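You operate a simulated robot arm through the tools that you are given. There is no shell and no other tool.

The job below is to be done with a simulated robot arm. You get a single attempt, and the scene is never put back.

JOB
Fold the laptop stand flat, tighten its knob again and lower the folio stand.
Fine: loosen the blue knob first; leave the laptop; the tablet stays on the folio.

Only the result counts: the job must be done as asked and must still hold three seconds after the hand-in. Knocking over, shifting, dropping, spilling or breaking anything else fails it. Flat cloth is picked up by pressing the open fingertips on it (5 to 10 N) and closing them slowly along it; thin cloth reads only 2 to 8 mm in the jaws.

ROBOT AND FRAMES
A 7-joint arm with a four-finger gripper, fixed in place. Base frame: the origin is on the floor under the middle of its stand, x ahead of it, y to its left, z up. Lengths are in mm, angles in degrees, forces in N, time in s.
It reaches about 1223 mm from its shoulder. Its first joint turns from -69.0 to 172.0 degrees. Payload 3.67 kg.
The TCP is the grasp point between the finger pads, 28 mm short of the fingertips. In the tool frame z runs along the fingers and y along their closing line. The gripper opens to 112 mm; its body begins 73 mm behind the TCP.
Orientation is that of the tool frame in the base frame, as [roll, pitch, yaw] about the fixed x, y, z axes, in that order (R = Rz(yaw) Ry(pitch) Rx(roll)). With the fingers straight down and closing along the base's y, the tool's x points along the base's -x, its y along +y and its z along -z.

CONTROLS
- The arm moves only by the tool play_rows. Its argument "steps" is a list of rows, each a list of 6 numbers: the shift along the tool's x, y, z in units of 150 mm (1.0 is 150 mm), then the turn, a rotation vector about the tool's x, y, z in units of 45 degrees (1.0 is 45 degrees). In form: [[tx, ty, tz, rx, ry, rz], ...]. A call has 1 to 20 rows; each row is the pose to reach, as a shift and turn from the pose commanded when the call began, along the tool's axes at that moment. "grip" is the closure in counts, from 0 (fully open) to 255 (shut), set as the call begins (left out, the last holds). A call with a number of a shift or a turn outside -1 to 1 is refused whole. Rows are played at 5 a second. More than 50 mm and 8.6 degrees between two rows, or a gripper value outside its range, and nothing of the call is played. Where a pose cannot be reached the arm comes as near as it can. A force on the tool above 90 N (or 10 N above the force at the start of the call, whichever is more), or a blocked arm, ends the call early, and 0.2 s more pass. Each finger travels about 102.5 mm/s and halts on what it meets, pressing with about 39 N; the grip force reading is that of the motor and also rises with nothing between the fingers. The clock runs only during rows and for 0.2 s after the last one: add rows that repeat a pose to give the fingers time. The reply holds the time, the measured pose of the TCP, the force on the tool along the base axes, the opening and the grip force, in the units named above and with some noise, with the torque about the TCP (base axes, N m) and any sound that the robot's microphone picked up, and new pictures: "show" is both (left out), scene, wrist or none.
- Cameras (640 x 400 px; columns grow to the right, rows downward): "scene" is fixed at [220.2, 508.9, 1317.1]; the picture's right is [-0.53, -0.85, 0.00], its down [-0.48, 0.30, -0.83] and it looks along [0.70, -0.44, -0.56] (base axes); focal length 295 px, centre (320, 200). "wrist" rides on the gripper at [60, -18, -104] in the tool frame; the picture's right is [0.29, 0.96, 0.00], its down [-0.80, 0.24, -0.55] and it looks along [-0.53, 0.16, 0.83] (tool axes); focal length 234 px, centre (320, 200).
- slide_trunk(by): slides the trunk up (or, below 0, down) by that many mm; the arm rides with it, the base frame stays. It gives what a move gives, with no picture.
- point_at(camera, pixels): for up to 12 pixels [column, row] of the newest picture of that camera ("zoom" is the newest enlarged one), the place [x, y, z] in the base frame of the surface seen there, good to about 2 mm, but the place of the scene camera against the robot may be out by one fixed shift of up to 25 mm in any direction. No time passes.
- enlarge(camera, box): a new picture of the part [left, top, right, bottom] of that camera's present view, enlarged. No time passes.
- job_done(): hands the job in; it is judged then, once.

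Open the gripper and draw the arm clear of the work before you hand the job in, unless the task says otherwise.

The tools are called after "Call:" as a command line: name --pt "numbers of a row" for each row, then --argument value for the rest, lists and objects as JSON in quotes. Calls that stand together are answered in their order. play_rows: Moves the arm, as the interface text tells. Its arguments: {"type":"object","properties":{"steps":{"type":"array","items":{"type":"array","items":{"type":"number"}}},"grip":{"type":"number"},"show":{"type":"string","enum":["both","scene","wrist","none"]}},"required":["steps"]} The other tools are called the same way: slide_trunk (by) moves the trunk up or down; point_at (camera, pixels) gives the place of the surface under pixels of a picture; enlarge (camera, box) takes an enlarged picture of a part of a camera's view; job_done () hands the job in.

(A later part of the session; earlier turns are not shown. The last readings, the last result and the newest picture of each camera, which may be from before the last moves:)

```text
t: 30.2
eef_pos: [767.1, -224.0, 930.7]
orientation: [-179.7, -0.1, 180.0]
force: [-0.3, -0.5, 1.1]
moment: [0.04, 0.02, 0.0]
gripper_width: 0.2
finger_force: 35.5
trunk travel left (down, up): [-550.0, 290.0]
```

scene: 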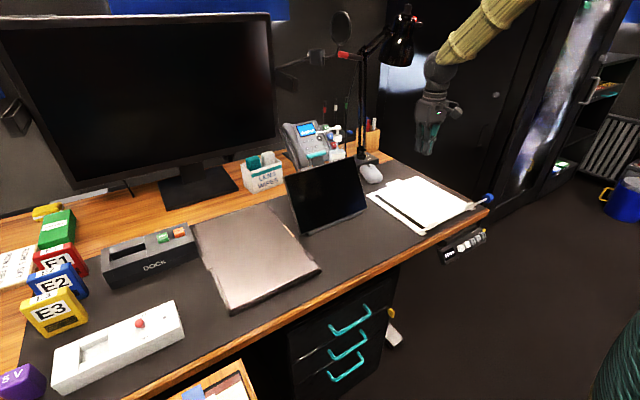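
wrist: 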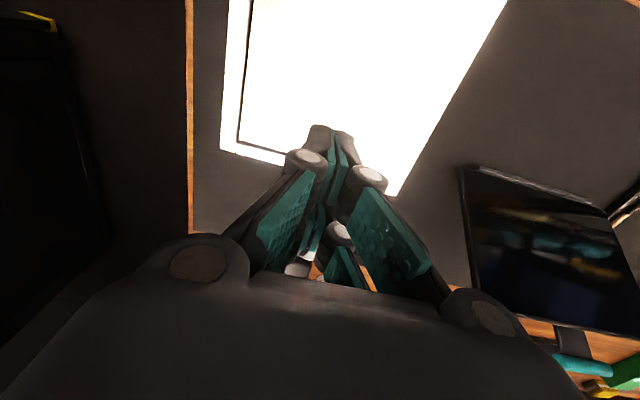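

The plate stays down flat. I measure the plate and frame to confirm and see whether the frame shifted.

Call:
point_at --camera "wrist" --pixels '[[390, 185], [280, 135], [300, 60], [440, 60], [400, 60], [460, 20], [232, 140], [375, 170], [240, 30], [210, 100]]'

Call:
enlarge --camera "scene" --box '[350, 140, 510, 260]'

```text
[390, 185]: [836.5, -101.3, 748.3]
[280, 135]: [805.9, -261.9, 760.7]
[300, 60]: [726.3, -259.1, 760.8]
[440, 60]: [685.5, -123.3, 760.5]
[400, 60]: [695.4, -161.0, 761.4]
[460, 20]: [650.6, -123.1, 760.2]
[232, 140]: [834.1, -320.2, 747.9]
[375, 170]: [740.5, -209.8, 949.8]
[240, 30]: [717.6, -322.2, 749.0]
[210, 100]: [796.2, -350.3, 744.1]
```

```text
3.33 times, centred on (430, 200) of scene
```

zoom: 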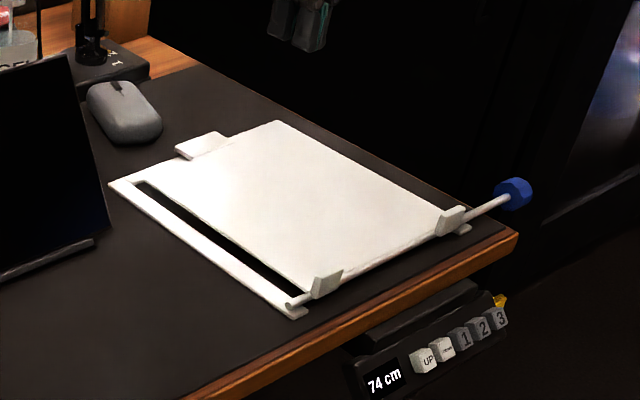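

The plate is uniformly at z≈760.7 and the frame is unmoved. Now I go back to the knob to tighten: retreat right and turn the tool 45° toward +y first.

Call:
play_rows --pt "0.09 -0.17 -0.09 -0.167 0 0" --pt "0.18 -0.33 -0.18 -0.333 0 0" --pt "0.27 -0.5 -0.27 -0.5 0 0" --pt "0.36 -0.67 -0.36 -0.667 0 0" --pt "0.45 -0.83 -0.45 -0.833 0 0" --pt "0.533 -1.0 -0.533 -1 0 0" --grip 0 --show "none"

```text
t: 31.6
eef_pos: [688.6, -378.9, 1010.9]
orientation: [134.9, 0.0, -180.0]
force: [0.8, -0.3, -1.3]
moment: [0.03, 0.02, -0.01]
gripper_width: 112.0
finger_force: 0.2
trunk travel left (down, up): [-550.0, 290.0]
```

Continue: turn to horizontal while moving to (612,-499,981).

Call:
play_rows --pt "0.085 -0.118 -0.071 -0.167 0 0" --pt "0.17 -0.236 -0.141 -0.333 0 0" --pt "0.254 -0.354 -0.212 -0.5 0 0" --pt "0.338 -0.471 -0.283 -0.667 0 0" --pt "0.423 -0.589 -0.353 -0.833 0 0" --pt "0.507 -0.707 -0.424 -1 0 0" --grip 0 --show "none"

```text
t: 33.0
eef_pos: [611.8, -497.3, 980.6]
orientation: [89.9, 0.1, -180.0]
force: [0.1, 0.4, 0.8]
moment: [-0.01, 0.0, 0.1]
gripper_width: 111.9
finger_force: 0.1
trunk travel left (down, up): [-550.0, 290.0]
```

Descend at y≈-535 with roll -45° so the next grip has room to turn clockwise.

Call:
play_rows --pt "0 -0.16 -0.04 0 0 -0.167" --pt "0 -0.33 -0.08 0 0 -0.333" --pt "0 -0.5 -0.13 0 0 -0.5" --pt "0 -0.66 -0.17 0 0 -0.667" --pt "0 -0.83 -0.21 0 0 -0.833" --pt "0 -0.997 -0.253 0 0 -1" --grip 0 --show "none"

```text
t: 34.4
eef_pos: [612.7, -532.3, 832.6]
orientation: [90.3, 45.1, -179.8]
force: [0.0, -0.4, 0.0]
moment: [0.01, -0.02, -0.03]
gripper_width: 112.0
finger_force: 0.1
trunk travel left (down, up): [-550.0, 290.0]
```

Now drop to the knob's axis height at y≈-535.

Call:
play_rows --pt "0.12 -0.117 -0.005 0 0 0" --pt "0.24 -0.233 -0.01 0 0 0" --pt "0.366 -0.35 -0.02 0 0 0" --pt "0.366 -0.35 -0.02 0 0 0" --grip 0 --show "wrist"

```text
t: 35.4
eef_pos: [609.6, -537.2, 756.8]
orientation: [90.2, 45.0, -179.9]
force: [-0.1, 1.2, 0.2]
moment: [0.03, 0.01, -0.03]
gripper_width: 111.9
finger_force: 0.0
trunk travel left (down, up): [-550.0, 290.0]
```

wrist: 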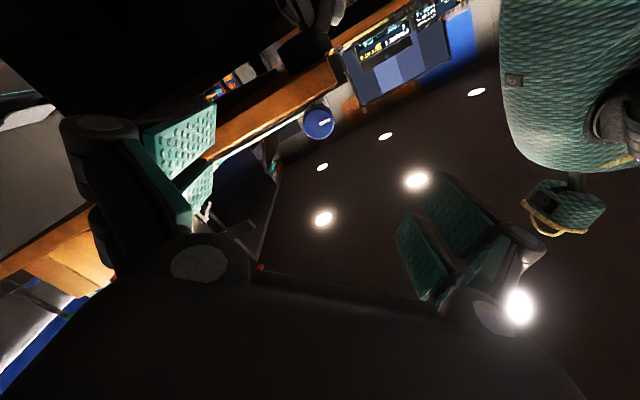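

On axis. I advance to y≈-416, then close on the knob.

Call:
play_rows --pt "-0.003 -0.003 0.2 0 0 0" --pt "-0.005 -0.005 0.4 0 0 0" --pt "-0.007 -0.007 0.55 0 0 0" --pt "-0.007 -0.007 0.68 0 0 0" --pt "-0.007 -0.007 0.76 0 0 0" --pt "-0.007 -0.007 0.807 0 0 0" --pt "-0.007 -0.007 0.807 0 0 0" --grip 0 --show "wrist"

Call:
play_rows --pt "0 0 0 0 0 0" --pt "0 0 0 0 0 0" --pt "0 0 0 0 0 0" --pt "0 0 0 0 0 0" --pt "0 0 0 0 0 0" --grip 255 --show "wrist"

```text
t: 37.0
eef_pos: [612.1, -415.1, 756.4]
orientation: [90.3, 45.0, -179.8]
force: [0.3, -0.1, 0.4]
moment: [-0.03, 0.0, 0.02]
gripper_width: 112.3
finger_force: 0.1
trunk travel left (down, up): [-550.0, 290.0]
```

wrist: 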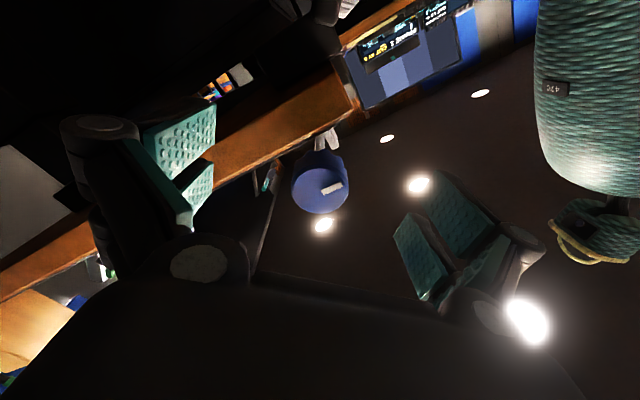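

```text
t: 38.2
eef_pos: [611.4, -415.6, 756.2]
orientation: [90.3, 45.0, -179.8]
force: [2.4, -0.8, 0.6]
moment: [-0.05, 0.0, -0.07]
gripper_width: 27.1
finger_force: 44.5
trunk travel left (down, up): [-550.0, 290.0]
```

wrist: 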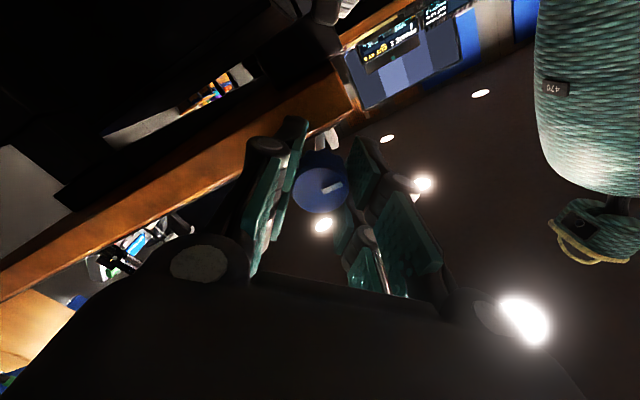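

The knob is held again (27.1 mm). I turn clockwise (+z) 45°.

Call:
play_rows --pt "0 0 0 0 0 0.15" --pt "0 0 0 0 0 0.3" --pt "0 0 0 0 0 0.45" --pt "0 0 0 0 0 0.6" --pt "0 0 0 0 0 0.75" --pt "0 0 0 0 0 0.9" --pt "0 0 0 0 0 1" --grip 255 --show "wrist"

Call:
play_rows --pt "0 0 0 0 0 0.15" --pt "0 0 0 0 0 0.3" --pt "0 0 0 0 0 0.45" --pt "0 0 0 0 0 0.6" --pt "0 0 0 0 0 0.75" --pt "0 0 0 0 0 0.9" --pt "0 0 0 0 0 1" --grip 255 --show "wrist"

```text
t: 39.8
eef_pos: [612.1, -415.0, 756.3]
orientation: [90.3, -0.1, 179.9]
force: [-1.6, 0.8, 0.2]
moment: [0.3, 0.02, 0.22]
gripper_width: 27.2
finger_force: 44.6
trunk travel left (down, up): [-550.0, 290.0]
```

wrist: 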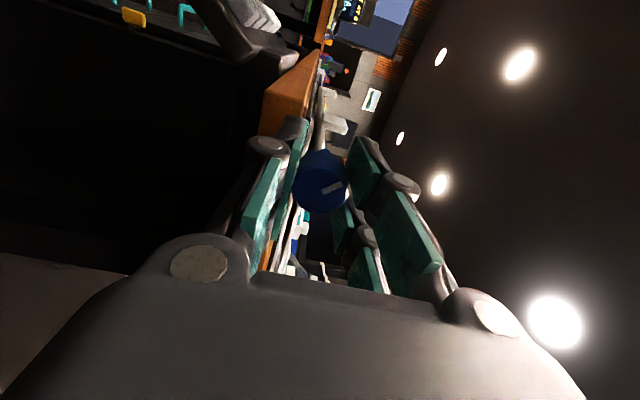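

```text
t: 41.4
eef_pos: [611.9, -415.5, 755.6]
orientation: [90.3, -45.1, 179.7]
force: [-1.6, -4.4, 4.0]
moment: [0.68, -0.06, 0.29]
gripper_width: 27.2
finger_force: 45.5
trunk travel left (down, up): [-550.0, 290.0]
```

wrist: 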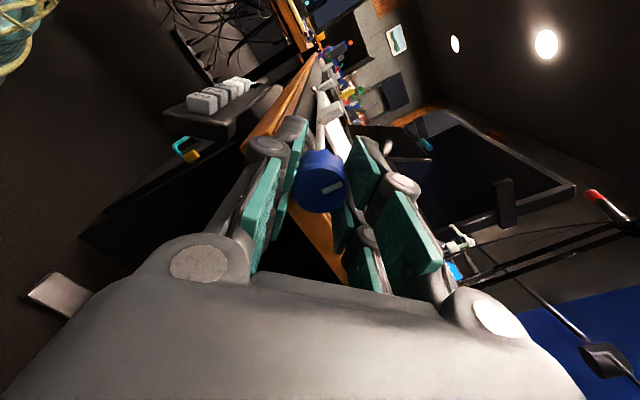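

The knob followed 90° so far. I continue clockwise until it reaches its tight stop.

Call:
play_rows --pt "0 0 0 0 0 0.1" --pt "0 0 0 0 0 0.2" --pt "0 0 0 0 0 0.3" --pt "0 0 0 0 0 0.4" --pt "0 0 0 0 0 0.5" --grip 255 --show "wrist"

Call:
enlarge --camera "wrist" --box '[260, 110, 400, 230]'

```text
t: 42.6
eef_pos: [611.8, -415.3, 755.0]
orientation: [90.6, -67.6, 179.5]
force: [-1.1, -1.0, 0.2]
moment: [-0.13, -0.81, -0.01]
gripper_width: 27.0
finger_force: 44.7
trunk travel left (down, up): [-550.0, 290.0]
```

wrist: 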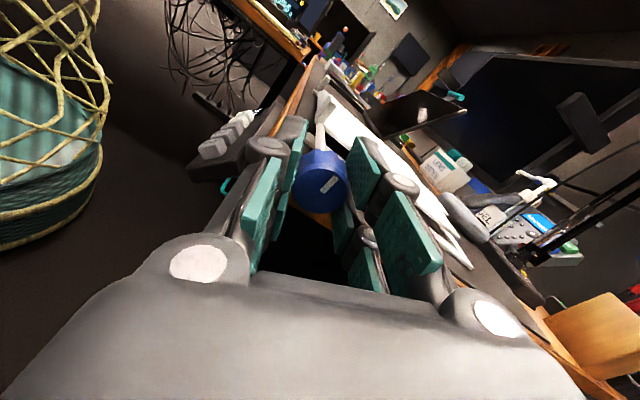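

```text
3.33 times, centred on (330, 170) of wrist
```

zoom: 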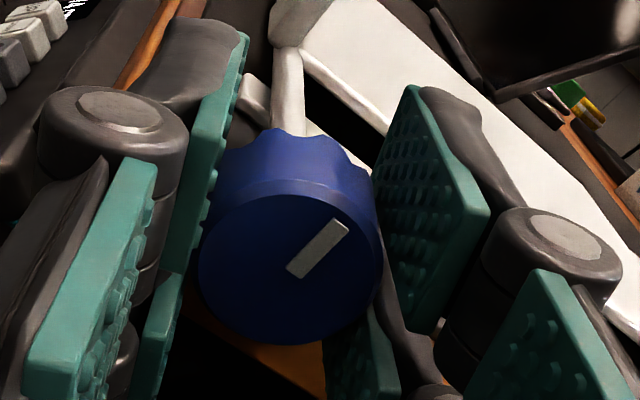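

Torque is now -0.81 N·m and the pointer slipped relative to the jaws: it's at the tight stop. I measure the pointer's direction.

Call:
point_at --camera "zoom" --pixels '[[296, 270], [340, 228], [318, 249], [290, 275]]'

```text
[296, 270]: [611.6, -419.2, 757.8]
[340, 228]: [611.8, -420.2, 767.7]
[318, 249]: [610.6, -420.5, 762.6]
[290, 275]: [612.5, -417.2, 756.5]
```

Pointer is straight up as at the start. I give a last small clockwise nudge to be sure it's tight, then open and back out.

Call:
play_rows --pt "0 0 0 0 0 0.1" --pt "0 0 0 0 0 0.2" --pt "0 0 0 0 0 0.25" --grip 255 --show "none"

Call:
play_rows --pt "0 0 0 0 0 0" --pt "0 0 0 0 0 0" --pt "0 0 0 0 0 0" --pt "0 0 0 0 0 0" --pt "0 0 -0.2 0 0 0" --pt "0 0 -0.4 0 0 0" --pt "0 0 -0.6 0 0 0" --pt "0 0 -0.8 0 0 0" --grip 0

```text
t: 43.4
eef_pos: [611.4, -415.3, 756.2]
orientation: [91.1, -78.8, 178.8]
force: [0.3, 1.9, 0.6]
moment: [-0.11, -1.07, 0.03]
gripper_width: 27.0
finger_force: 45.1
trunk travel left (down, up): [-550.0, 290.0]
```

```text
t: 45.2
eef_pos: [611.5, -535.7, 757.3]
orientation: [90.9, -78.7, 179.1]
force: [-0.3, -0.7, 0.1]
moment: [0.04, 0.01, 0.0]
gripper_width: 112.0
finger_force: 0.1
trunk travel left (down, up): [-550.0, 290.0]
```

scene: 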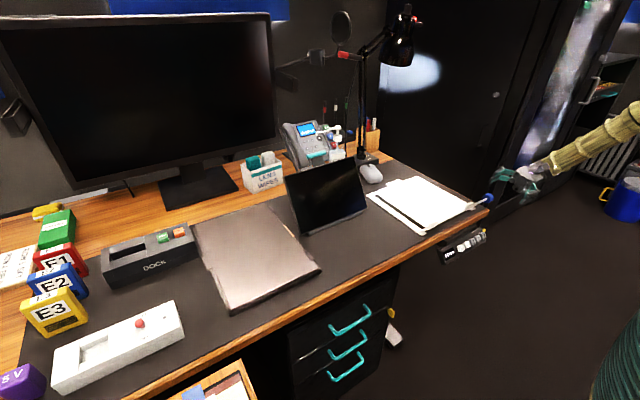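
wrist: 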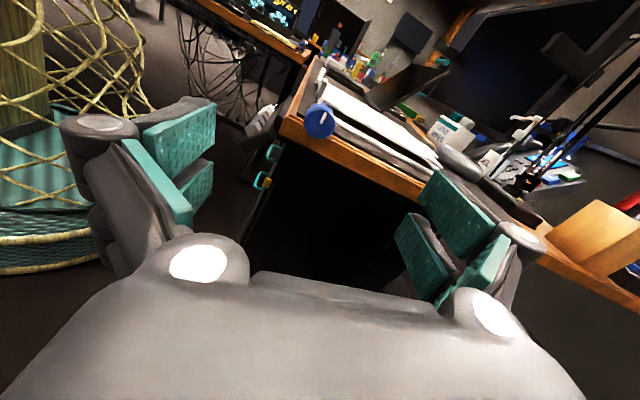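

Call:
enlarge --camera "wrist" --box '[280, 60, 460, 180]'

Call:
enlarge --camera "scene" --box '[240, 100, 400, 260]'

```text
3.33 times, centred on (370, 120) of wrist
```

zoom: 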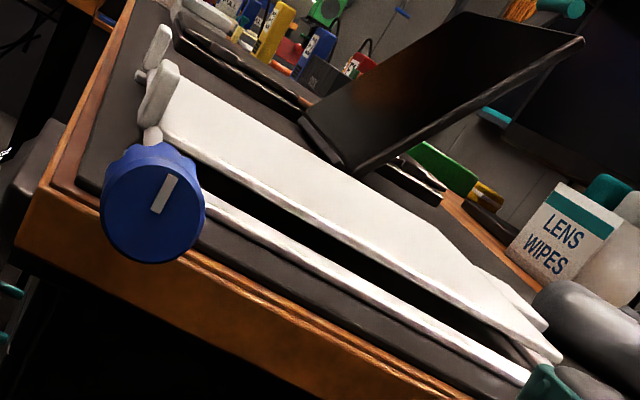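

```text
2.50 times, centred on (320, 180) of scene
```

zoom: 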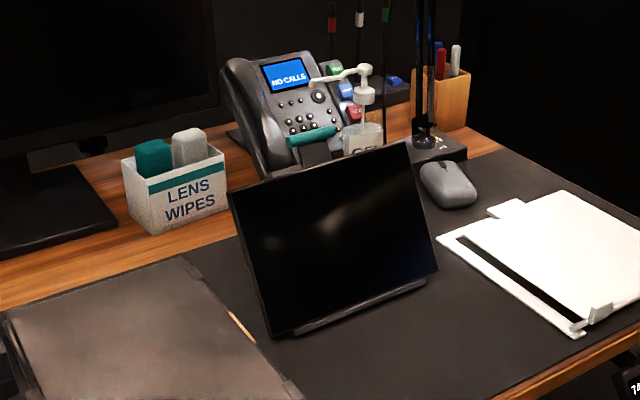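

The stand is flat and its knob pointer is up again. Next the folio: I rise and move so the wrist camera looks at the tablet from its right side.

Call:
play_rows --pt "0.17 0.14 0.0 0 0 0.05" --pt "0.34 0.28 0.0 0 0 0.1" --pt "0.51 0.43 0.03 0 0 0.15" --pt "0.68 0.57 0.08 0 0 0.2" --pt "0.845 0.711 0.133 0 0 0.249" --grip 0 --show "wrist"

```text
t: 46.4
eef_pos: [690.7, -514.8, 902.5]
orientation: [-176.7, -89.8, 86.7]
force: [-0.6, 0.1, 0.7]
moment: [0.05, -0.02, 0.01]
gripper_width: 112.3
finger_force: 0.0
trunk travel left (down, up): [-550.0, 290.0]
```

wrist: 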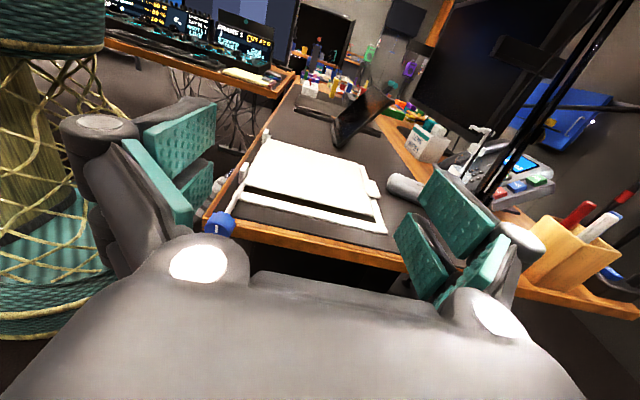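

Now moving closer to view the tablet's side profile.

Call:
play_rows --pt "0.05 0.13 0.2 0 0 0" --pt "0.1 0.27 0.4 0 0 0" --pt "0.16 0.4 0.6 0 0 0" --pt "0.21 0.53 0.8 0 0 0" --pt "0.267 0.667 1.0 0 0 0" --grip 0 --show "wrist"

Call:
enlarge --camera "wrist" --box '[260, 40, 460, 165]'

```text
t: 47.6
eef_pos: [791.4, -362.6, 942.9]
orientation: [175.2, -89.7, 94.8]
force: [-0.3, -0.1, -0.2]
moment: [-0.04, 0.01, 0.0]
gripper_width: 111.9
finger_force: 0.0
trunk travel left (down, up): [-550.0, 290.0]
```

wrist: 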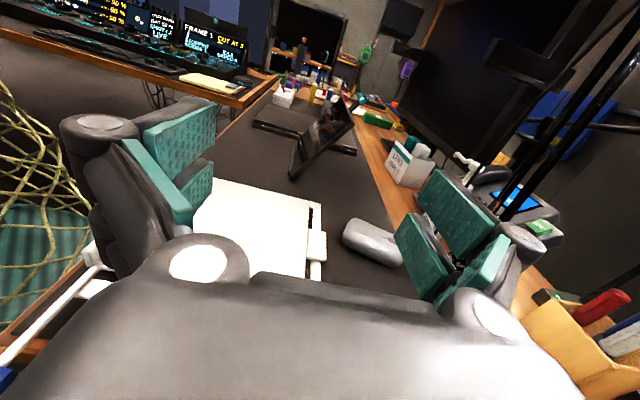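

```text
3.20 times, centred on (360, 102) of wrist
```

zoom: 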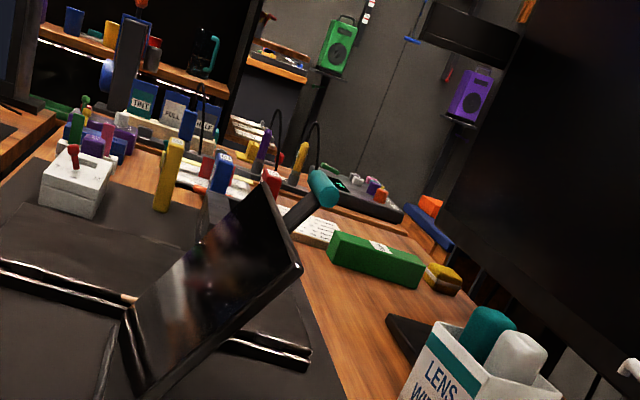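

The tablet leans back and from its top centre a grey strap with a teal bar sticks out rearward. I measure these points.

Call:
point_at --camera "zoom" --pixels '[[322, 190], [300, 212], [293, 265], [258, 200], [150, 385], [128, 315], [210, 290], [333, 185], [312, 185], [285, 350], [225, 350], [290, 220]]'

```text
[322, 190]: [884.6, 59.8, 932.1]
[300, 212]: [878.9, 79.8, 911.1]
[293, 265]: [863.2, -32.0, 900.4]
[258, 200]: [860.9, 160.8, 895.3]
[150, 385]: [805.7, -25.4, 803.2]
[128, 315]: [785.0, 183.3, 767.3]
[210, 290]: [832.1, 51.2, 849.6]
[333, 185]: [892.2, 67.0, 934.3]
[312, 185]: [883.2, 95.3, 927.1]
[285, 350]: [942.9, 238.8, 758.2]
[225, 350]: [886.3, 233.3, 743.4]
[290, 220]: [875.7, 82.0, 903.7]
```

The panel leans at ≈60° from (780,745) to (866,900), with a teal tab at (885,60–95,932). I need to see how it is held behind; first I check where the lamp and mouse are relative to a viewpoint behind it.

Call:
point_at --camera "wrist" --pixels '[[515, 195], [535, 160], [560, 130], [600, 70], [575, 145], [370, 240], [410, 165], [432, 180], [470, 165], [555, 320], [610, 125], [540, 215]]'

```text
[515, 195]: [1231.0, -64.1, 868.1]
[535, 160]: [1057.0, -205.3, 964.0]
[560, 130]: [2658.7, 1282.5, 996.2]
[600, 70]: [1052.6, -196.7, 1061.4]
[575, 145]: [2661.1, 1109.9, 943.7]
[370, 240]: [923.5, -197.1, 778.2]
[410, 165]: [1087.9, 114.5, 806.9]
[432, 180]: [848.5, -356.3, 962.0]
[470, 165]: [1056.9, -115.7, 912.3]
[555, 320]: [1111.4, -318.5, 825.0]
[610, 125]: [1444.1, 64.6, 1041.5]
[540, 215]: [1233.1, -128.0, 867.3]
```

Lamp pole is at (1055,-200), pen box near (1111,-318). I move to about (941,-333,883) with an extra +45° roll so the camera looks at the folio's rear side.

Call:
play_rows --pt "-0.07 0.17 0.03 0 0 0.167" --pt "-0.13 0.33 0.07 0 0 0.333" --pt "-0.2 0.5 0.1 0 0 0.5" --pt "-0.27 0.67 0.13 0 0 0.667" --pt "-0.33 0.83 0.17 0 0 0.833" --pt "-0.4 1.0 0.2 0 0 1" --grip 0

Call:
enlarge --camera "wrist" --box '[220, 30, 440, 180]'

```text
t: 49.0
eef_pos: [943.9, -335.6, 879.6]
orientation: [-90.3, -44.8, 0.1]
force: [0.4, -0.8, -1.3]
moment: [0.05, 0.0, 0.0]
gripper_width: 112.2
finger_force: 0.0
trunk travel left (down, up): [-550.0, 290.0]
```

scene: 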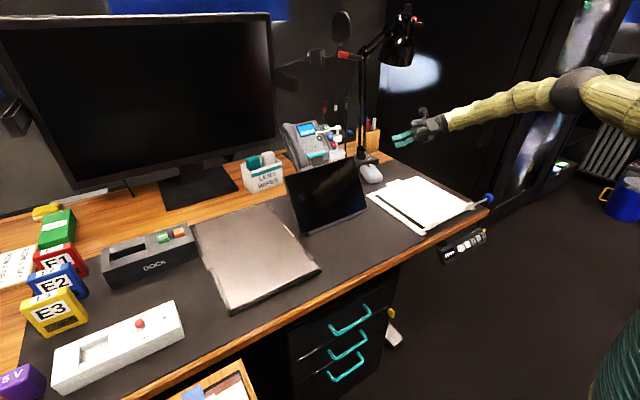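
wrist: 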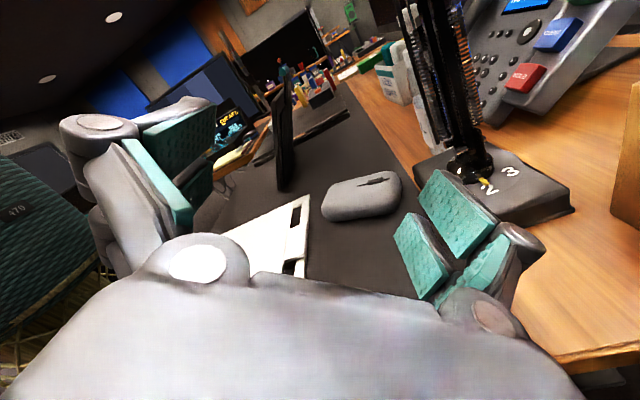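

```text
2.67 times, centred on (330, 105) of wrist
```

zoom: 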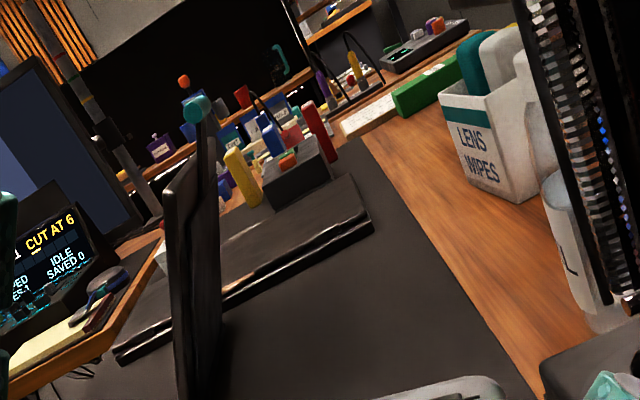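

No strut is visible behind the panel. I zoom more on the foot of the folio.

Call:
enlarge --camera "wrist" --box '[250, 70, 350, 210]'

Call:
enlarge --camera "scene" --box '[275, 140, 385, 245]'

```text
2.86 times, centred on (300, 140) of wrist
```

zoom: 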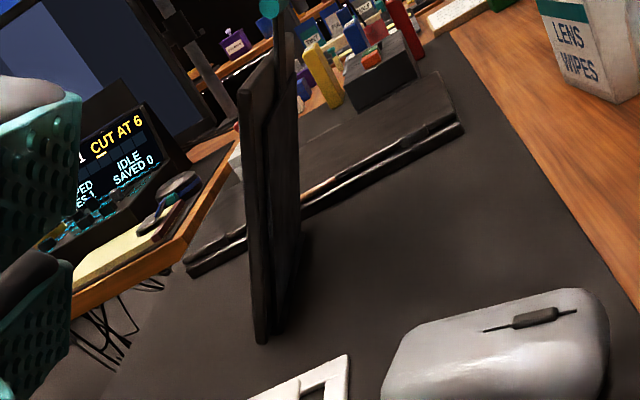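

```text
3.81 times, centred on (330, 192) of scene
```

zoom: 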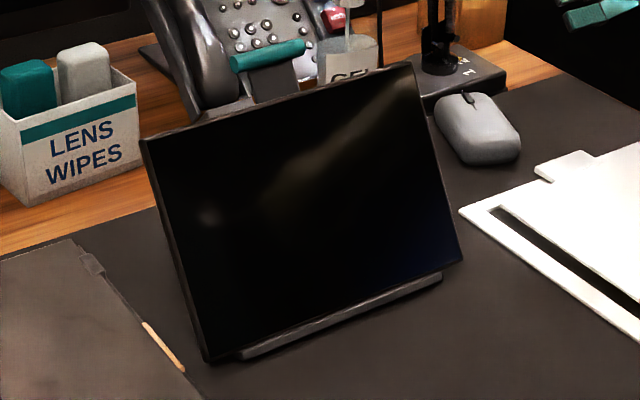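

The folio is a panel with a bottom ledge, a tablet on it, and a T-shaped teal tab (bar along y) at its top. My plan: approach from the front with the tool normal to the panel, take the bar by its two ends (closing along y), and swing it back and down around the bottom hinge. First I retreat and reorient via known poses.

Call:
play_rows --pt "-0.07 -0.163 -0.03 0 0 -0.167" --pt "-0.14 -0.325 -0.07 0 0 -0.333" --pt "-0.205 -0.488 -0.1 0 0 -0.5" --pt "-0.27 -0.65 -0.13 0 0 -0.667" --pt "-0.34 -0.81 -0.17 0 0 -0.833" --pt "-0.41 -0.976 -0.2 0 0 -1" --grip 0 --show "none"

Call:
point_at --camera "scene" --pixels '[[250, 190], [262, 192], [285, 185], [270, 185], [245, 180], [345, 225], [325, 235], [300, 225], [300, 240], [297, 205], [355, 215], [335, 228]]'

```text
t: 50.4
eef_pos: [794.0, -363.8, 941.3]
orientation: [136.3, -89.6, 133.6]
force: [-0.1, -0.1, 1.0]
moment: [0.02, -0.01, 0.02]
gripper_width: 112.1
finger_force: 0.0
trunk travel left (down, up): [-550.0, 290.0]
```

```text
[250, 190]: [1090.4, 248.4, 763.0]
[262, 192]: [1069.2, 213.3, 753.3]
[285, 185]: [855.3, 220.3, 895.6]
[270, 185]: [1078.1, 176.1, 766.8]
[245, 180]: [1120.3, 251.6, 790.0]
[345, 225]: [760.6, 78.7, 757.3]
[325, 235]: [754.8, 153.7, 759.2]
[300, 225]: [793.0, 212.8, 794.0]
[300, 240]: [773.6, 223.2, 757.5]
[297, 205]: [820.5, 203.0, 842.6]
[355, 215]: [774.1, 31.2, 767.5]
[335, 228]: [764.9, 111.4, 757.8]
```

Lens-wipes box front is at x≈1069, so there is room for the tab to come down at x≈1000. I roll back -45°, rising a bit.

Call:
play_rows --pt "0.07 -0.04 -0.04 0 0 -0.167" --pt "0.13 -0.09 -0.09 0 0 -0.333" --pt "0.2 -0.13 -0.13 0 0 -0.5" --pt "0.27 -0.18 -0.18 0 0 -0.667" --pt "0.33 -0.22 -0.22 0 0 -0.833" --pt "0.4 -0.267 -0.267 0 0 -1" --grip 0 --show "none"

Call:
play_rows --pt "0 0 0 0 0 -0.167" --pt "0 0 0 0 0 -0.333" --pt "0 0 0 0 0 -0.5" --pt "0 0 0 0 0 -0.667" --pt "0 0 0 0 0 -0.833" --pt "0 0 0 0 0 -1" --grip 0 --show "none"

```text
t: 51.8
eef_pos: [753.6, -405.0, 1003.1]
orientation: [90.4, -45.0, 179.9]
force: [0.3, -0.9, 0.8]
moment: [0.04, 0.03, 0.0]
gripper_width: 112.2
finger_force: 0.1
trunk travel left (down, up): [-550.0, 290.0]
```

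```text
t: 53.2
eef_pos: [754.9, -403.8, 1001.9]
orientation: [90.3, 0.1, 179.8]
force: [0.1, 0.3, 0.8]
moment: [0.02, -0.02, 0.0]
gripper_width: 112.2
finger_force: 0.1
trunk travel left (down, up): [-550.0, 290.0]
```

Now I turn the tool back to fingers-down while moving left over the desk.

Call:
play_rows --pt "0.055 0.067 0.089 0.167 0 0" --pt "0.11 0.133 0.178 0.333 0 0" --pt "0.167 0.2 0.267 0.5 0 0" --pt "0.22 0.267 0.356 0.667 0 0" --pt "0.278 0.333 0.444 0.833 0 0" --pt "0.333 0.4 0.533 1 0 0" --grip 0 --show "none"

Call:
play_rows --pt "0 0.118 0.118 0.167 0 0" --pt "0 0.236 0.236 0.333 0 0" --pt "0 0.354 0.354 0.5 0 0" --pt "0 0.471 0.471 0.667 0 0" --pt "0 0.589 0.589 0.833 0 0" --pt "0 0.707 0.707 1 0 0" --grip 0

```text
t: 54.6
eef_pos: [702.8, -322.7, 1062.0]
orientation: [135.4, 0.1, 179.9]
force: [-0.7, 1.2, 0.5]
moment: [-0.04, -0.03, -0.02]
gripper_width: 111.7
finger_force: 0.1
trunk travel left (down, up): [-550.0, 290.0]
```

```text
t: 56.0
eef_pos: [705.4, -173.2, 1061.1]
orientation: [-179.5, 0.0, 179.9]
force: [-0.3, -0.1, 0.2]
moment: [-0.04, 0.0, 0.03]
gripper_width: 111.9
finger_force: 0.0
trunk travel left (down, up): [-550.0, 290.0]
```

scene: 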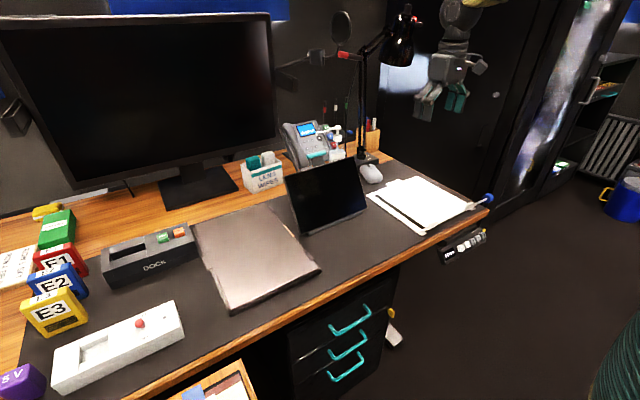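
wrist: 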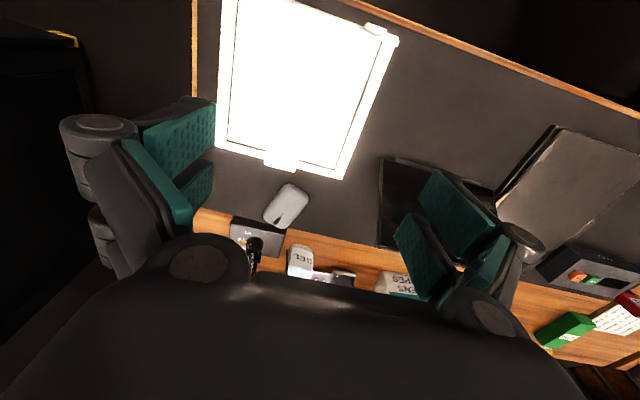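

I check the folded stand from above and move left to be in front of the tablet.

Call:
point_at --camera "wrist" --pixels '[[250, 20], [320, 160], [260, 120], [360, 60], [285, 160], [225, 145], [335, 172], [300, 80]]'

Call:
play_rows --pt "0 0.25 0 0 0 0" --pt "0 0.5 0 0 0 0" --pt "0 0.75 0 0 0 0" --pt "0 1.0 0 0 0 0" --grip 0 --show "none"

Call:
play_rows --pt "0.03 0.2 0 0 0 0" --pt "0.06 0.4 0 0 0 0" --pt "0.1 0.6 0 0 0 0" --pt "0.13 0.69 0 0 0 0" --grip 0

```text
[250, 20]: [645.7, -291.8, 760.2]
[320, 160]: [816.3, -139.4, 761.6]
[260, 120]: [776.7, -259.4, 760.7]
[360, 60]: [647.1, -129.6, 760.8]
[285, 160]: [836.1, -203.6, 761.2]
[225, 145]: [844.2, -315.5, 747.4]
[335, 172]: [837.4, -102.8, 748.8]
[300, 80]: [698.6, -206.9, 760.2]
```

```text
t: 57.0
eef_pos: [703.4, -23.0, 1059.5]
orientation: [-179.6, -0.1, -180.0]
force: [0.5, 0.5, -0.5]
moment: [0.0, -0.01, 0.03]
gripper_width: 112.0
finger_force: 0.1
trunk travel left (down, up): [-550.0, 290.0]
```

```text
t: 58.0
eef_pos: [684.6, 78.8, 1060.8]
orientation: [-179.8, -0.1, 179.8]
force: [0.4, -0.4, -0.2]
moment: [0.02, 0.03, 0.0]
gripper_width: 112.0
finger_force: 0.1
trunk travel left (down, up): [-550.0, 290.0]
```

scene: 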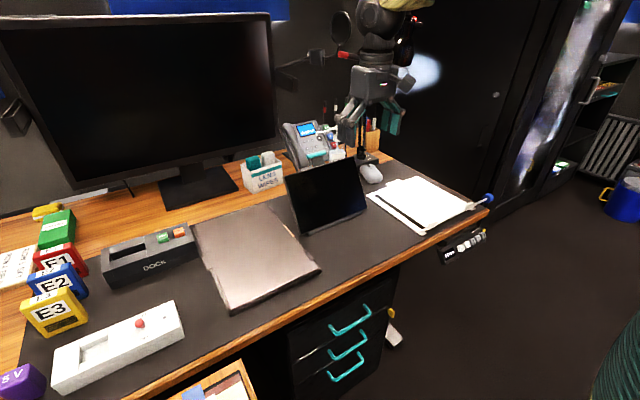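
wrist: 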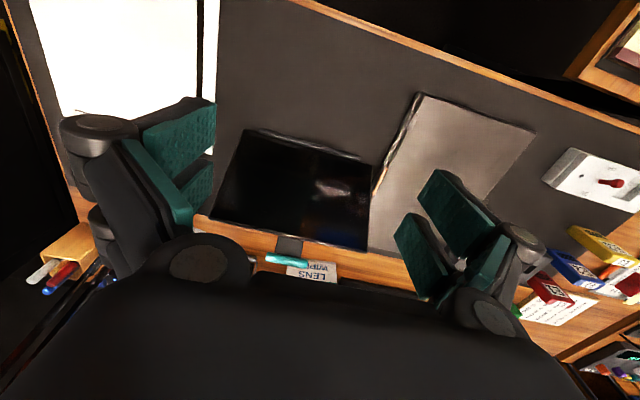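

The plate reads 760–761.6 everywhere, flat. The folio and its teal bar (288,260) are now fully visible; I zoom and measure.

Call:
enlarge --camera "wrist" --box '[190, 110, 390, 290]'

Call:
point_at --camera "wrist" --pixels '[[268, 258], [287, 260], [306, 263], [290, 243], [275, 237], [305, 240], [245, 133], [366, 155], [360, 245], [215, 212], [300, 140], [300, 190]]'

```text
2.22 times, centred on (290, 200) of wrist
```

zoom: 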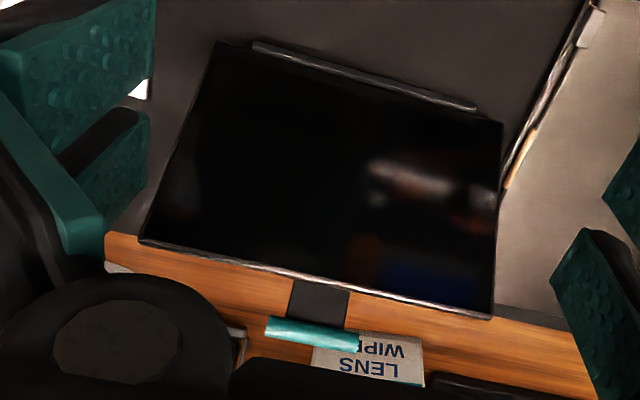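

```text
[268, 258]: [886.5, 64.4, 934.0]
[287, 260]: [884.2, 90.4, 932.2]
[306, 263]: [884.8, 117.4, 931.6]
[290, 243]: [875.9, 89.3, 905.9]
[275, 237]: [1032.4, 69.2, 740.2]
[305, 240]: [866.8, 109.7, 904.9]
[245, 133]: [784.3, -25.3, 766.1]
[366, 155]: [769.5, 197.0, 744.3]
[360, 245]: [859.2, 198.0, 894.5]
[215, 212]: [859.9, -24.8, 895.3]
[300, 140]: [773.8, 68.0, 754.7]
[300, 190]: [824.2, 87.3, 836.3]
```

Bar ends are at y≈60.5 and 120 (centre ≈90), front surface at (885, 932), the tablet front slopes at 59.5°. Before choosing the grip I measure my own finger pads from the wrist picture to know the gap between the paired fingers.

Call:
point_at --camera "wrist" --pixels '[[436, 174], [492, 226], [462, 262], [420, 205], [405, 220], [448, 272], [430, 296], [396, 236], [195, 110], [150, 150], [210, 140], [208, 190]]'

Call:
enlarge --camera "wrist" --box '[360, 150, 560, 340]'

```text
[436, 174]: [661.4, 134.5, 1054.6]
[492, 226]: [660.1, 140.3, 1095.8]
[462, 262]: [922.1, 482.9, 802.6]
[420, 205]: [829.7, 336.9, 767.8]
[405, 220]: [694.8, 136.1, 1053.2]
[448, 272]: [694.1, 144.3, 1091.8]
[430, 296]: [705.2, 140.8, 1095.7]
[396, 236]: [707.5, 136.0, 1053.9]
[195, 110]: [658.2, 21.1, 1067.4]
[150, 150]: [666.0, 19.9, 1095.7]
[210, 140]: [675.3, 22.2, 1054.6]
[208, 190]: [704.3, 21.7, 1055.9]
```

```text
2.11 times, centred on (460, 245) of wrist
```

zoom: 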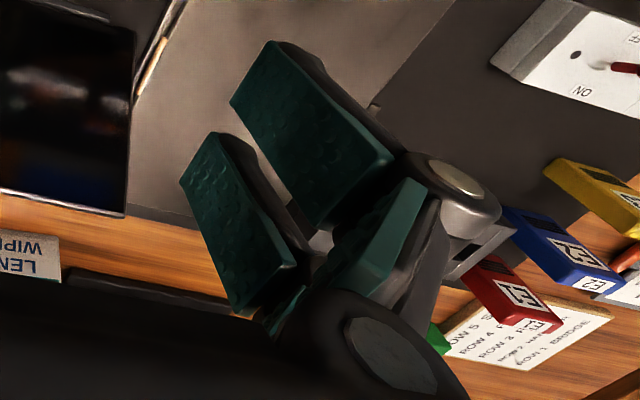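

Pads span tool x ≈ +9…+26 and -10…-23, with a 19 mm gap, so to take the 13 mm bar by its ends I must offset the TCP 16 mm so one finger pair meets it. I now pitch the tool toward the panel normal (first 45°) and approach for a closer look.

Call:
play_rows --pt "-0.08 0.008 0.04 0 -0.167 0" --pt "-0.17 0.017 0.08 0 -0.333 0" --pt "-0.25 0.025 0.12 0 -0.5 0" --pt "-0.33 0.033 0.17 0 -0.667 0" --pt "-0.42 0.042 0.21 0 -0.833 0" --pt "-0.5 0.05 0.25 0 -1 0" --grip 0

```text
t: 59.6
eef_pos: [766.4, 58.7, 1060.9]
orientation: [172.6, 40.6, 171.7]
force: [-0.4, -0.7, -0.3]
moment: [0.04, 0.0, 0.0]
gripper_width: 112.0
finger_force: 0.0
out of reach, approached as far as the arm can: row 6
trunk travel left (down, up): [-550.0, 290.0]
stopped in row 6: the arm was blocked; the commanded pose is now the measured one
```

scene: 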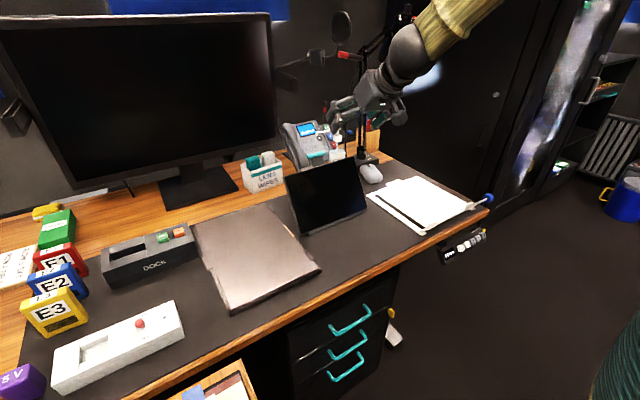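
wrist: 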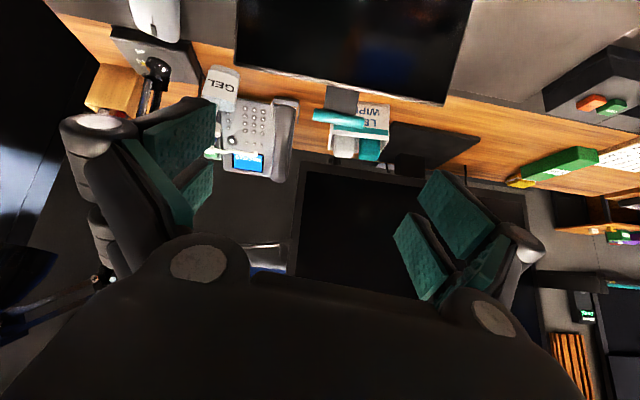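

The arm hit a joint limit at ≈41° pitch, so I'll instead use only ≈20° pitch: gripping the bar by its ends lets it pivot in the pads, so the tool needn't rotate with the panel. From this closer view I measure the teal bar precisely.

Call:
enlarge --camera "wrist" --box '[290, 70, 410, 170]'

Call:
point_at --camera "zoom" --pixels '[[140, 188], [180, 190], [240, 205], [300, 215], [330, 220], [350, 222], [120, 186], [240, 185], [240, 228], [260, 130], [320, 130], [205, 120]]'

```text
4.00 times, centred on (350, 120) of wrist
```

zoom: 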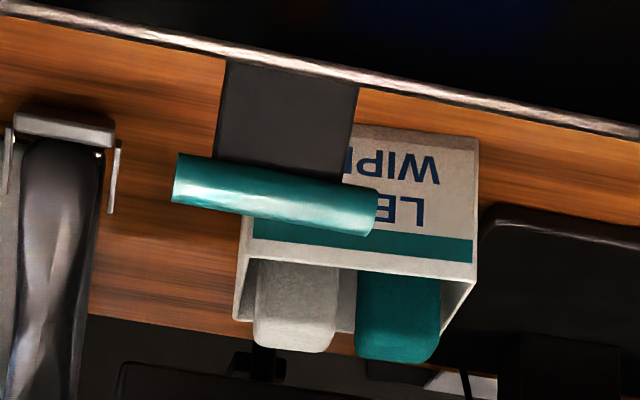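

```text
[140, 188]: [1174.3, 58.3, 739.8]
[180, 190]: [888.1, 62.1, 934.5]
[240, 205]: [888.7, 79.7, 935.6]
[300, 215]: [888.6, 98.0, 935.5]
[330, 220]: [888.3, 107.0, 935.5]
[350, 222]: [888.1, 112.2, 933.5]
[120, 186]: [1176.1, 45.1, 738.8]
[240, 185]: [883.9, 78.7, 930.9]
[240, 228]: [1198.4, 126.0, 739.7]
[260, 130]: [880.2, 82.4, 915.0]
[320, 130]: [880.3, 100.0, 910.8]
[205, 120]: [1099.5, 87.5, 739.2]
```

Bar: y 60.0–120.2 (centre 90.1), centre at about (889.3, 927.7), radius ≈7.3. I correct the tool to a clean 20° pitch and move to a pre-grasp point 70 mm before the bar.

Call:
play_rows --pt "-0.06 0.04 0.14 0.014 0.093 -0.026" --pt "-0.13 0.09 0.29 0.028 0.187 -0.052" --pt "-0.19 0.13 0.44 0.041 0.28 -0.078" --pt "-0.26 0.18 0.58 0.055 0.374 -0.104" --pt "-0.321 0.221 0.727 0.069 0.467 -0.13" --pt "-0.321 0.221 0.727 0.069 0.467 -0.13" --grip 0

```text
t: 61.0
eef_pos: [876.9, 92.5, 1012.4]
orientation: [-179.8, 20.0, -179.7]
force: [-0.2, 0.2, 0.3]
moment: [0.0, 0.02, 0.0]
gripper_width: 112.3
finger_force: 0.0
trunk travel left (down, up): [-550.0, 290.0]
```

scene: 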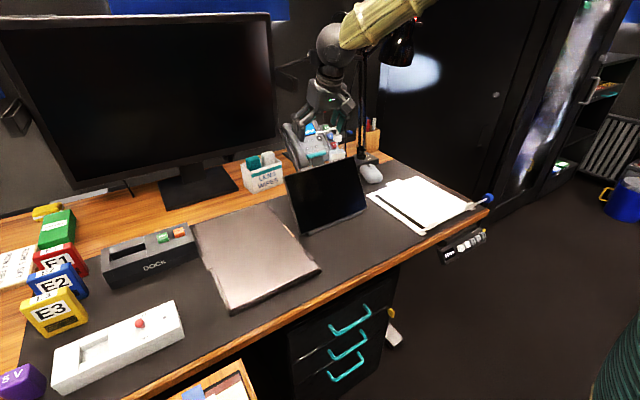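
wrist: 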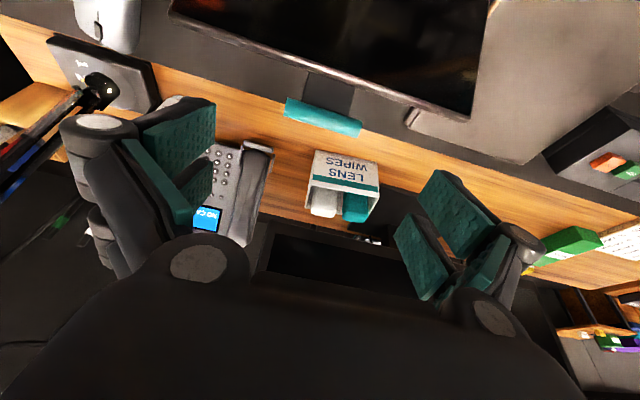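

Clean 20° pitch. I verify the bar location once more from here before advancing.

Call:
enlarge --camera "wrist" --box '[265, 60, 385, 160]'

Call:
point_at --camera "zoom" --pixels '[[130, 180], [200, 200], [260, 220], [320, 240], [360, 250], [380, 256], [240, 195], [270, 90], [330, 90], [300, 130]]'

```text
4.00 times, centred on (325, 110) of wrist
```

zoom: 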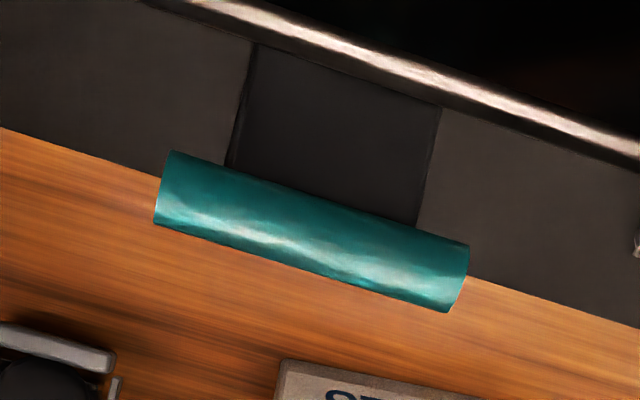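

```text
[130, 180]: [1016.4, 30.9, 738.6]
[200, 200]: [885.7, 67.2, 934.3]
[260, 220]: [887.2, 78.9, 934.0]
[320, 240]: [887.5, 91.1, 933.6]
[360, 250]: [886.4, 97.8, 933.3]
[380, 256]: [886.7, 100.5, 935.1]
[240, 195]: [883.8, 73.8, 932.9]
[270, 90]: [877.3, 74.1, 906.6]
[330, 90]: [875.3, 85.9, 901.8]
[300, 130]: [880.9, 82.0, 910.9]
```

Call:
point_at --camera "zoom" --pixels '[[165, 190], [160, 200], [170, 165], [440, 290], [452, 290], [458, 275], [462, 260], [430, 270], [410, 262], [180, 195]]'

```text
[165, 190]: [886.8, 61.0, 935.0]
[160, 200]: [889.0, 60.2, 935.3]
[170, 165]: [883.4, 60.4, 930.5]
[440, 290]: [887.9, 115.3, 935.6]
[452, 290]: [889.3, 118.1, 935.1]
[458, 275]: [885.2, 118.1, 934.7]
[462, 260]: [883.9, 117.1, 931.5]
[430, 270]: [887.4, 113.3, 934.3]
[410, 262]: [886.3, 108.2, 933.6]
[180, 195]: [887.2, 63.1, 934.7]
```

Bar spans y≈59.5–119.5, centre (889, 89.5, 928). I take a second pose reading before the final approach.

Call:
play_rows --pt "0 0 0 0 0 0" --pt "0 0 0 0 0 0" --grip 0 --show "none"

```text
t: 61.6
eef_pos: [875.7, 90.8, 1011.0]
orientation: [-179.8, 19.8, -179.6]
force: [0.5, -0.4, -0.3]
moment: [0.02, 0.01, 0.05]
gripper_width: 112.0
finger_force: 0.0
trunk travel left (down, up): [-550.0, 290.0]
```

I advance to the grip pose in small rows with the jaws open.

Call:
play_rows --pt "0 -0.005 0.12 0 0 0" --pt "0 -0.01 0.24 0 0 0" --pt "-0.003 -0.013 0.34 0 0 0" --pt "-0.003 -0.013 0.41 0 0 0" --pt "-0.003 -0.013 0.456 0 0 0" --pt "-0.003 -0.013 0.456 0 0 0" --grip 0

```text
t: 63.0
eef_pos: [899.0, 89.7, 946.7]
orientation: [-179.8, 19.9, -179.6]
force: [-0.7, -0.3, -0.2]
moment: [0.03, -0.01, 0.01]
gripper_width: 112.0
finger_force: 0.0
trunk travel left (down, up): [-550.0, 290.0]
```

scene: 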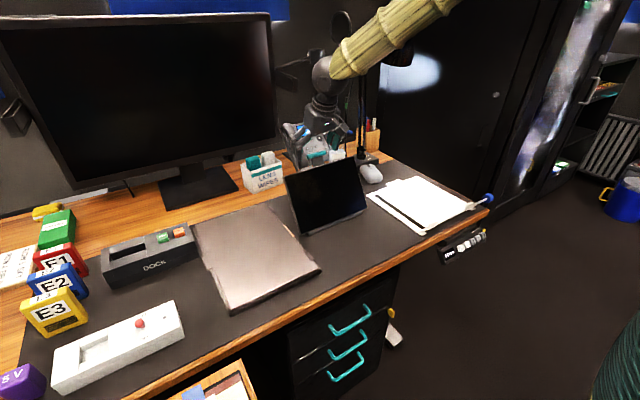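
wrist: 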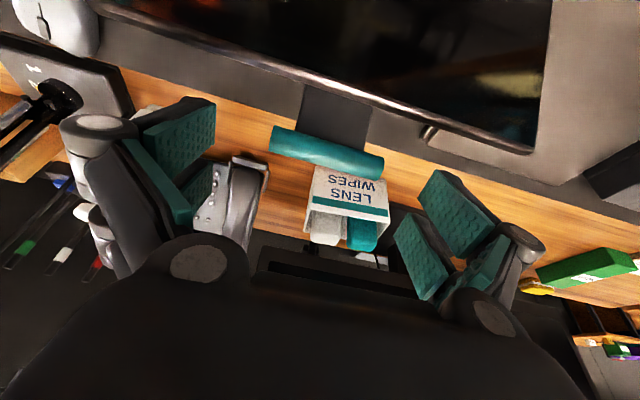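

The bar sits between the open jaws. I close partway to about 68 mm first and look at the alignment.

Call:
play_rows --pt "0 0 0 0 0 0" --pt "0 0 0 0 0 0" --pt "0 0 0 0 0 0" --grip 95 --show "wrist"

Call:
enlarge --camera "wrist" --box '[220, 80, 420, 230]'

```text
t: 63.8
eef_pos: [899.6, 90.0, 947.2]
orientation: [-179.8, 19.9, -179.7]
force: [0.2, -2.0, 0.1]
moment: [-0.21, 0.29, 0.03]
gripper_width: 73.0
finger_force: 45.3
trunk travel left (down, up): [-550.0, 290.0]
```

wrist: 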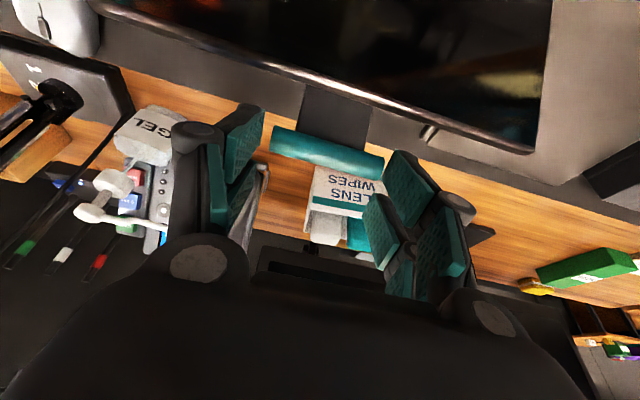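

```text
2.67 times, centred on (320, 155) of wrist
```

zoom: 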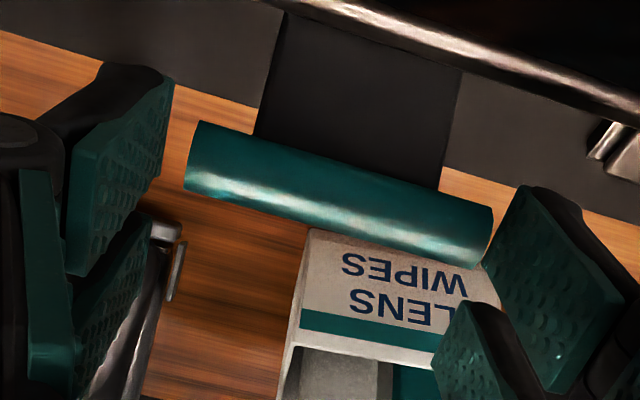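

The moments suggest something touches. I measure where the pads are relative to the bar's ends.

Call:
point_at --camera "zoom" --pixels '[[160, 100], [155, 160], [100, 230], [120, 280], [530, 215], [505, 265], [560, 300], [600, 350], [465, 320], [480, 235], [200, 160], [300, 190]]'

```text
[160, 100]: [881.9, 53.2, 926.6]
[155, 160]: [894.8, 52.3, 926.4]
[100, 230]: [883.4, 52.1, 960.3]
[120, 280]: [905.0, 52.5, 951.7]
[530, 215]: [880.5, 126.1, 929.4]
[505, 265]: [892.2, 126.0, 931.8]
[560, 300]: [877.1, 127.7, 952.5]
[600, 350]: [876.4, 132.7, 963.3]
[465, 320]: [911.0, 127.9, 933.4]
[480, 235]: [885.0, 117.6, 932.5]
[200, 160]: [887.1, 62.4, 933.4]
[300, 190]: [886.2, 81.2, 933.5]
```

Pads are centred (gaps ≈7 mm each side) but the bar is right at the pads' tips, so I advance 4 mm and then close on the bar's ends.

Call:
play_rows --pt "0 0 0.015 0 0 0" --pt "0 0 0.027 0 0 0" --pt "0 0 0.027 0 0 0" --grip 95 --show "none"

Call:
play_rows --pt "0 0 0 0 0 0" --pt "0 0 0 0 0 0" --pt "0 0 0 0 0 0" --grip 150 --show "wrist"

Call:
enlarge --camera "wrist" --box '[220, 80, 420, 230]'

```text
t: 64.6
eef_pos: [899.7, 88.8, 945.6]
orientation: [-179.8, 20.1, -179.8]
force: [3.2, -1.8, 19.2]
moment: [-0.02, 1.04, -0.21]
gripper_width: 72.7
finger_force: 44.8
trunk travel left (down, up): [-550.0, 290.0]
```

```text
t: 65.4
eef_pos: [900.2, 89.4, 945.2]
orientation: [-179.8, 20.1, -179.7]
force: [13.5, -2.3, 25.9]
moment: [0.03, 0.04, -0.1]
gripper_width: 72.8
finger_force: 45.0
trunk travel left (down, up): [-550.0, 290.0]
```

wrist: 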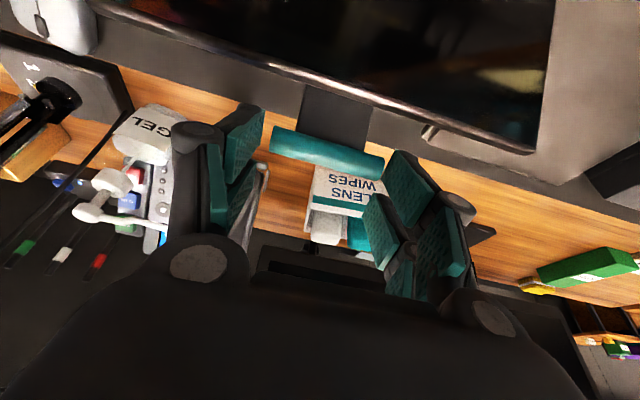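

```text
2.67 times, centred on (320, 155) of wrist
```

zoom: 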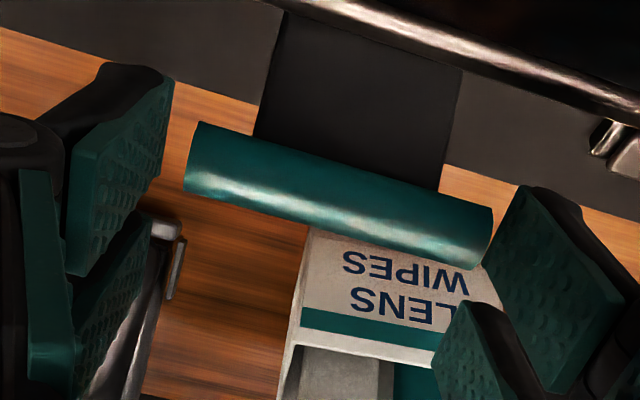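

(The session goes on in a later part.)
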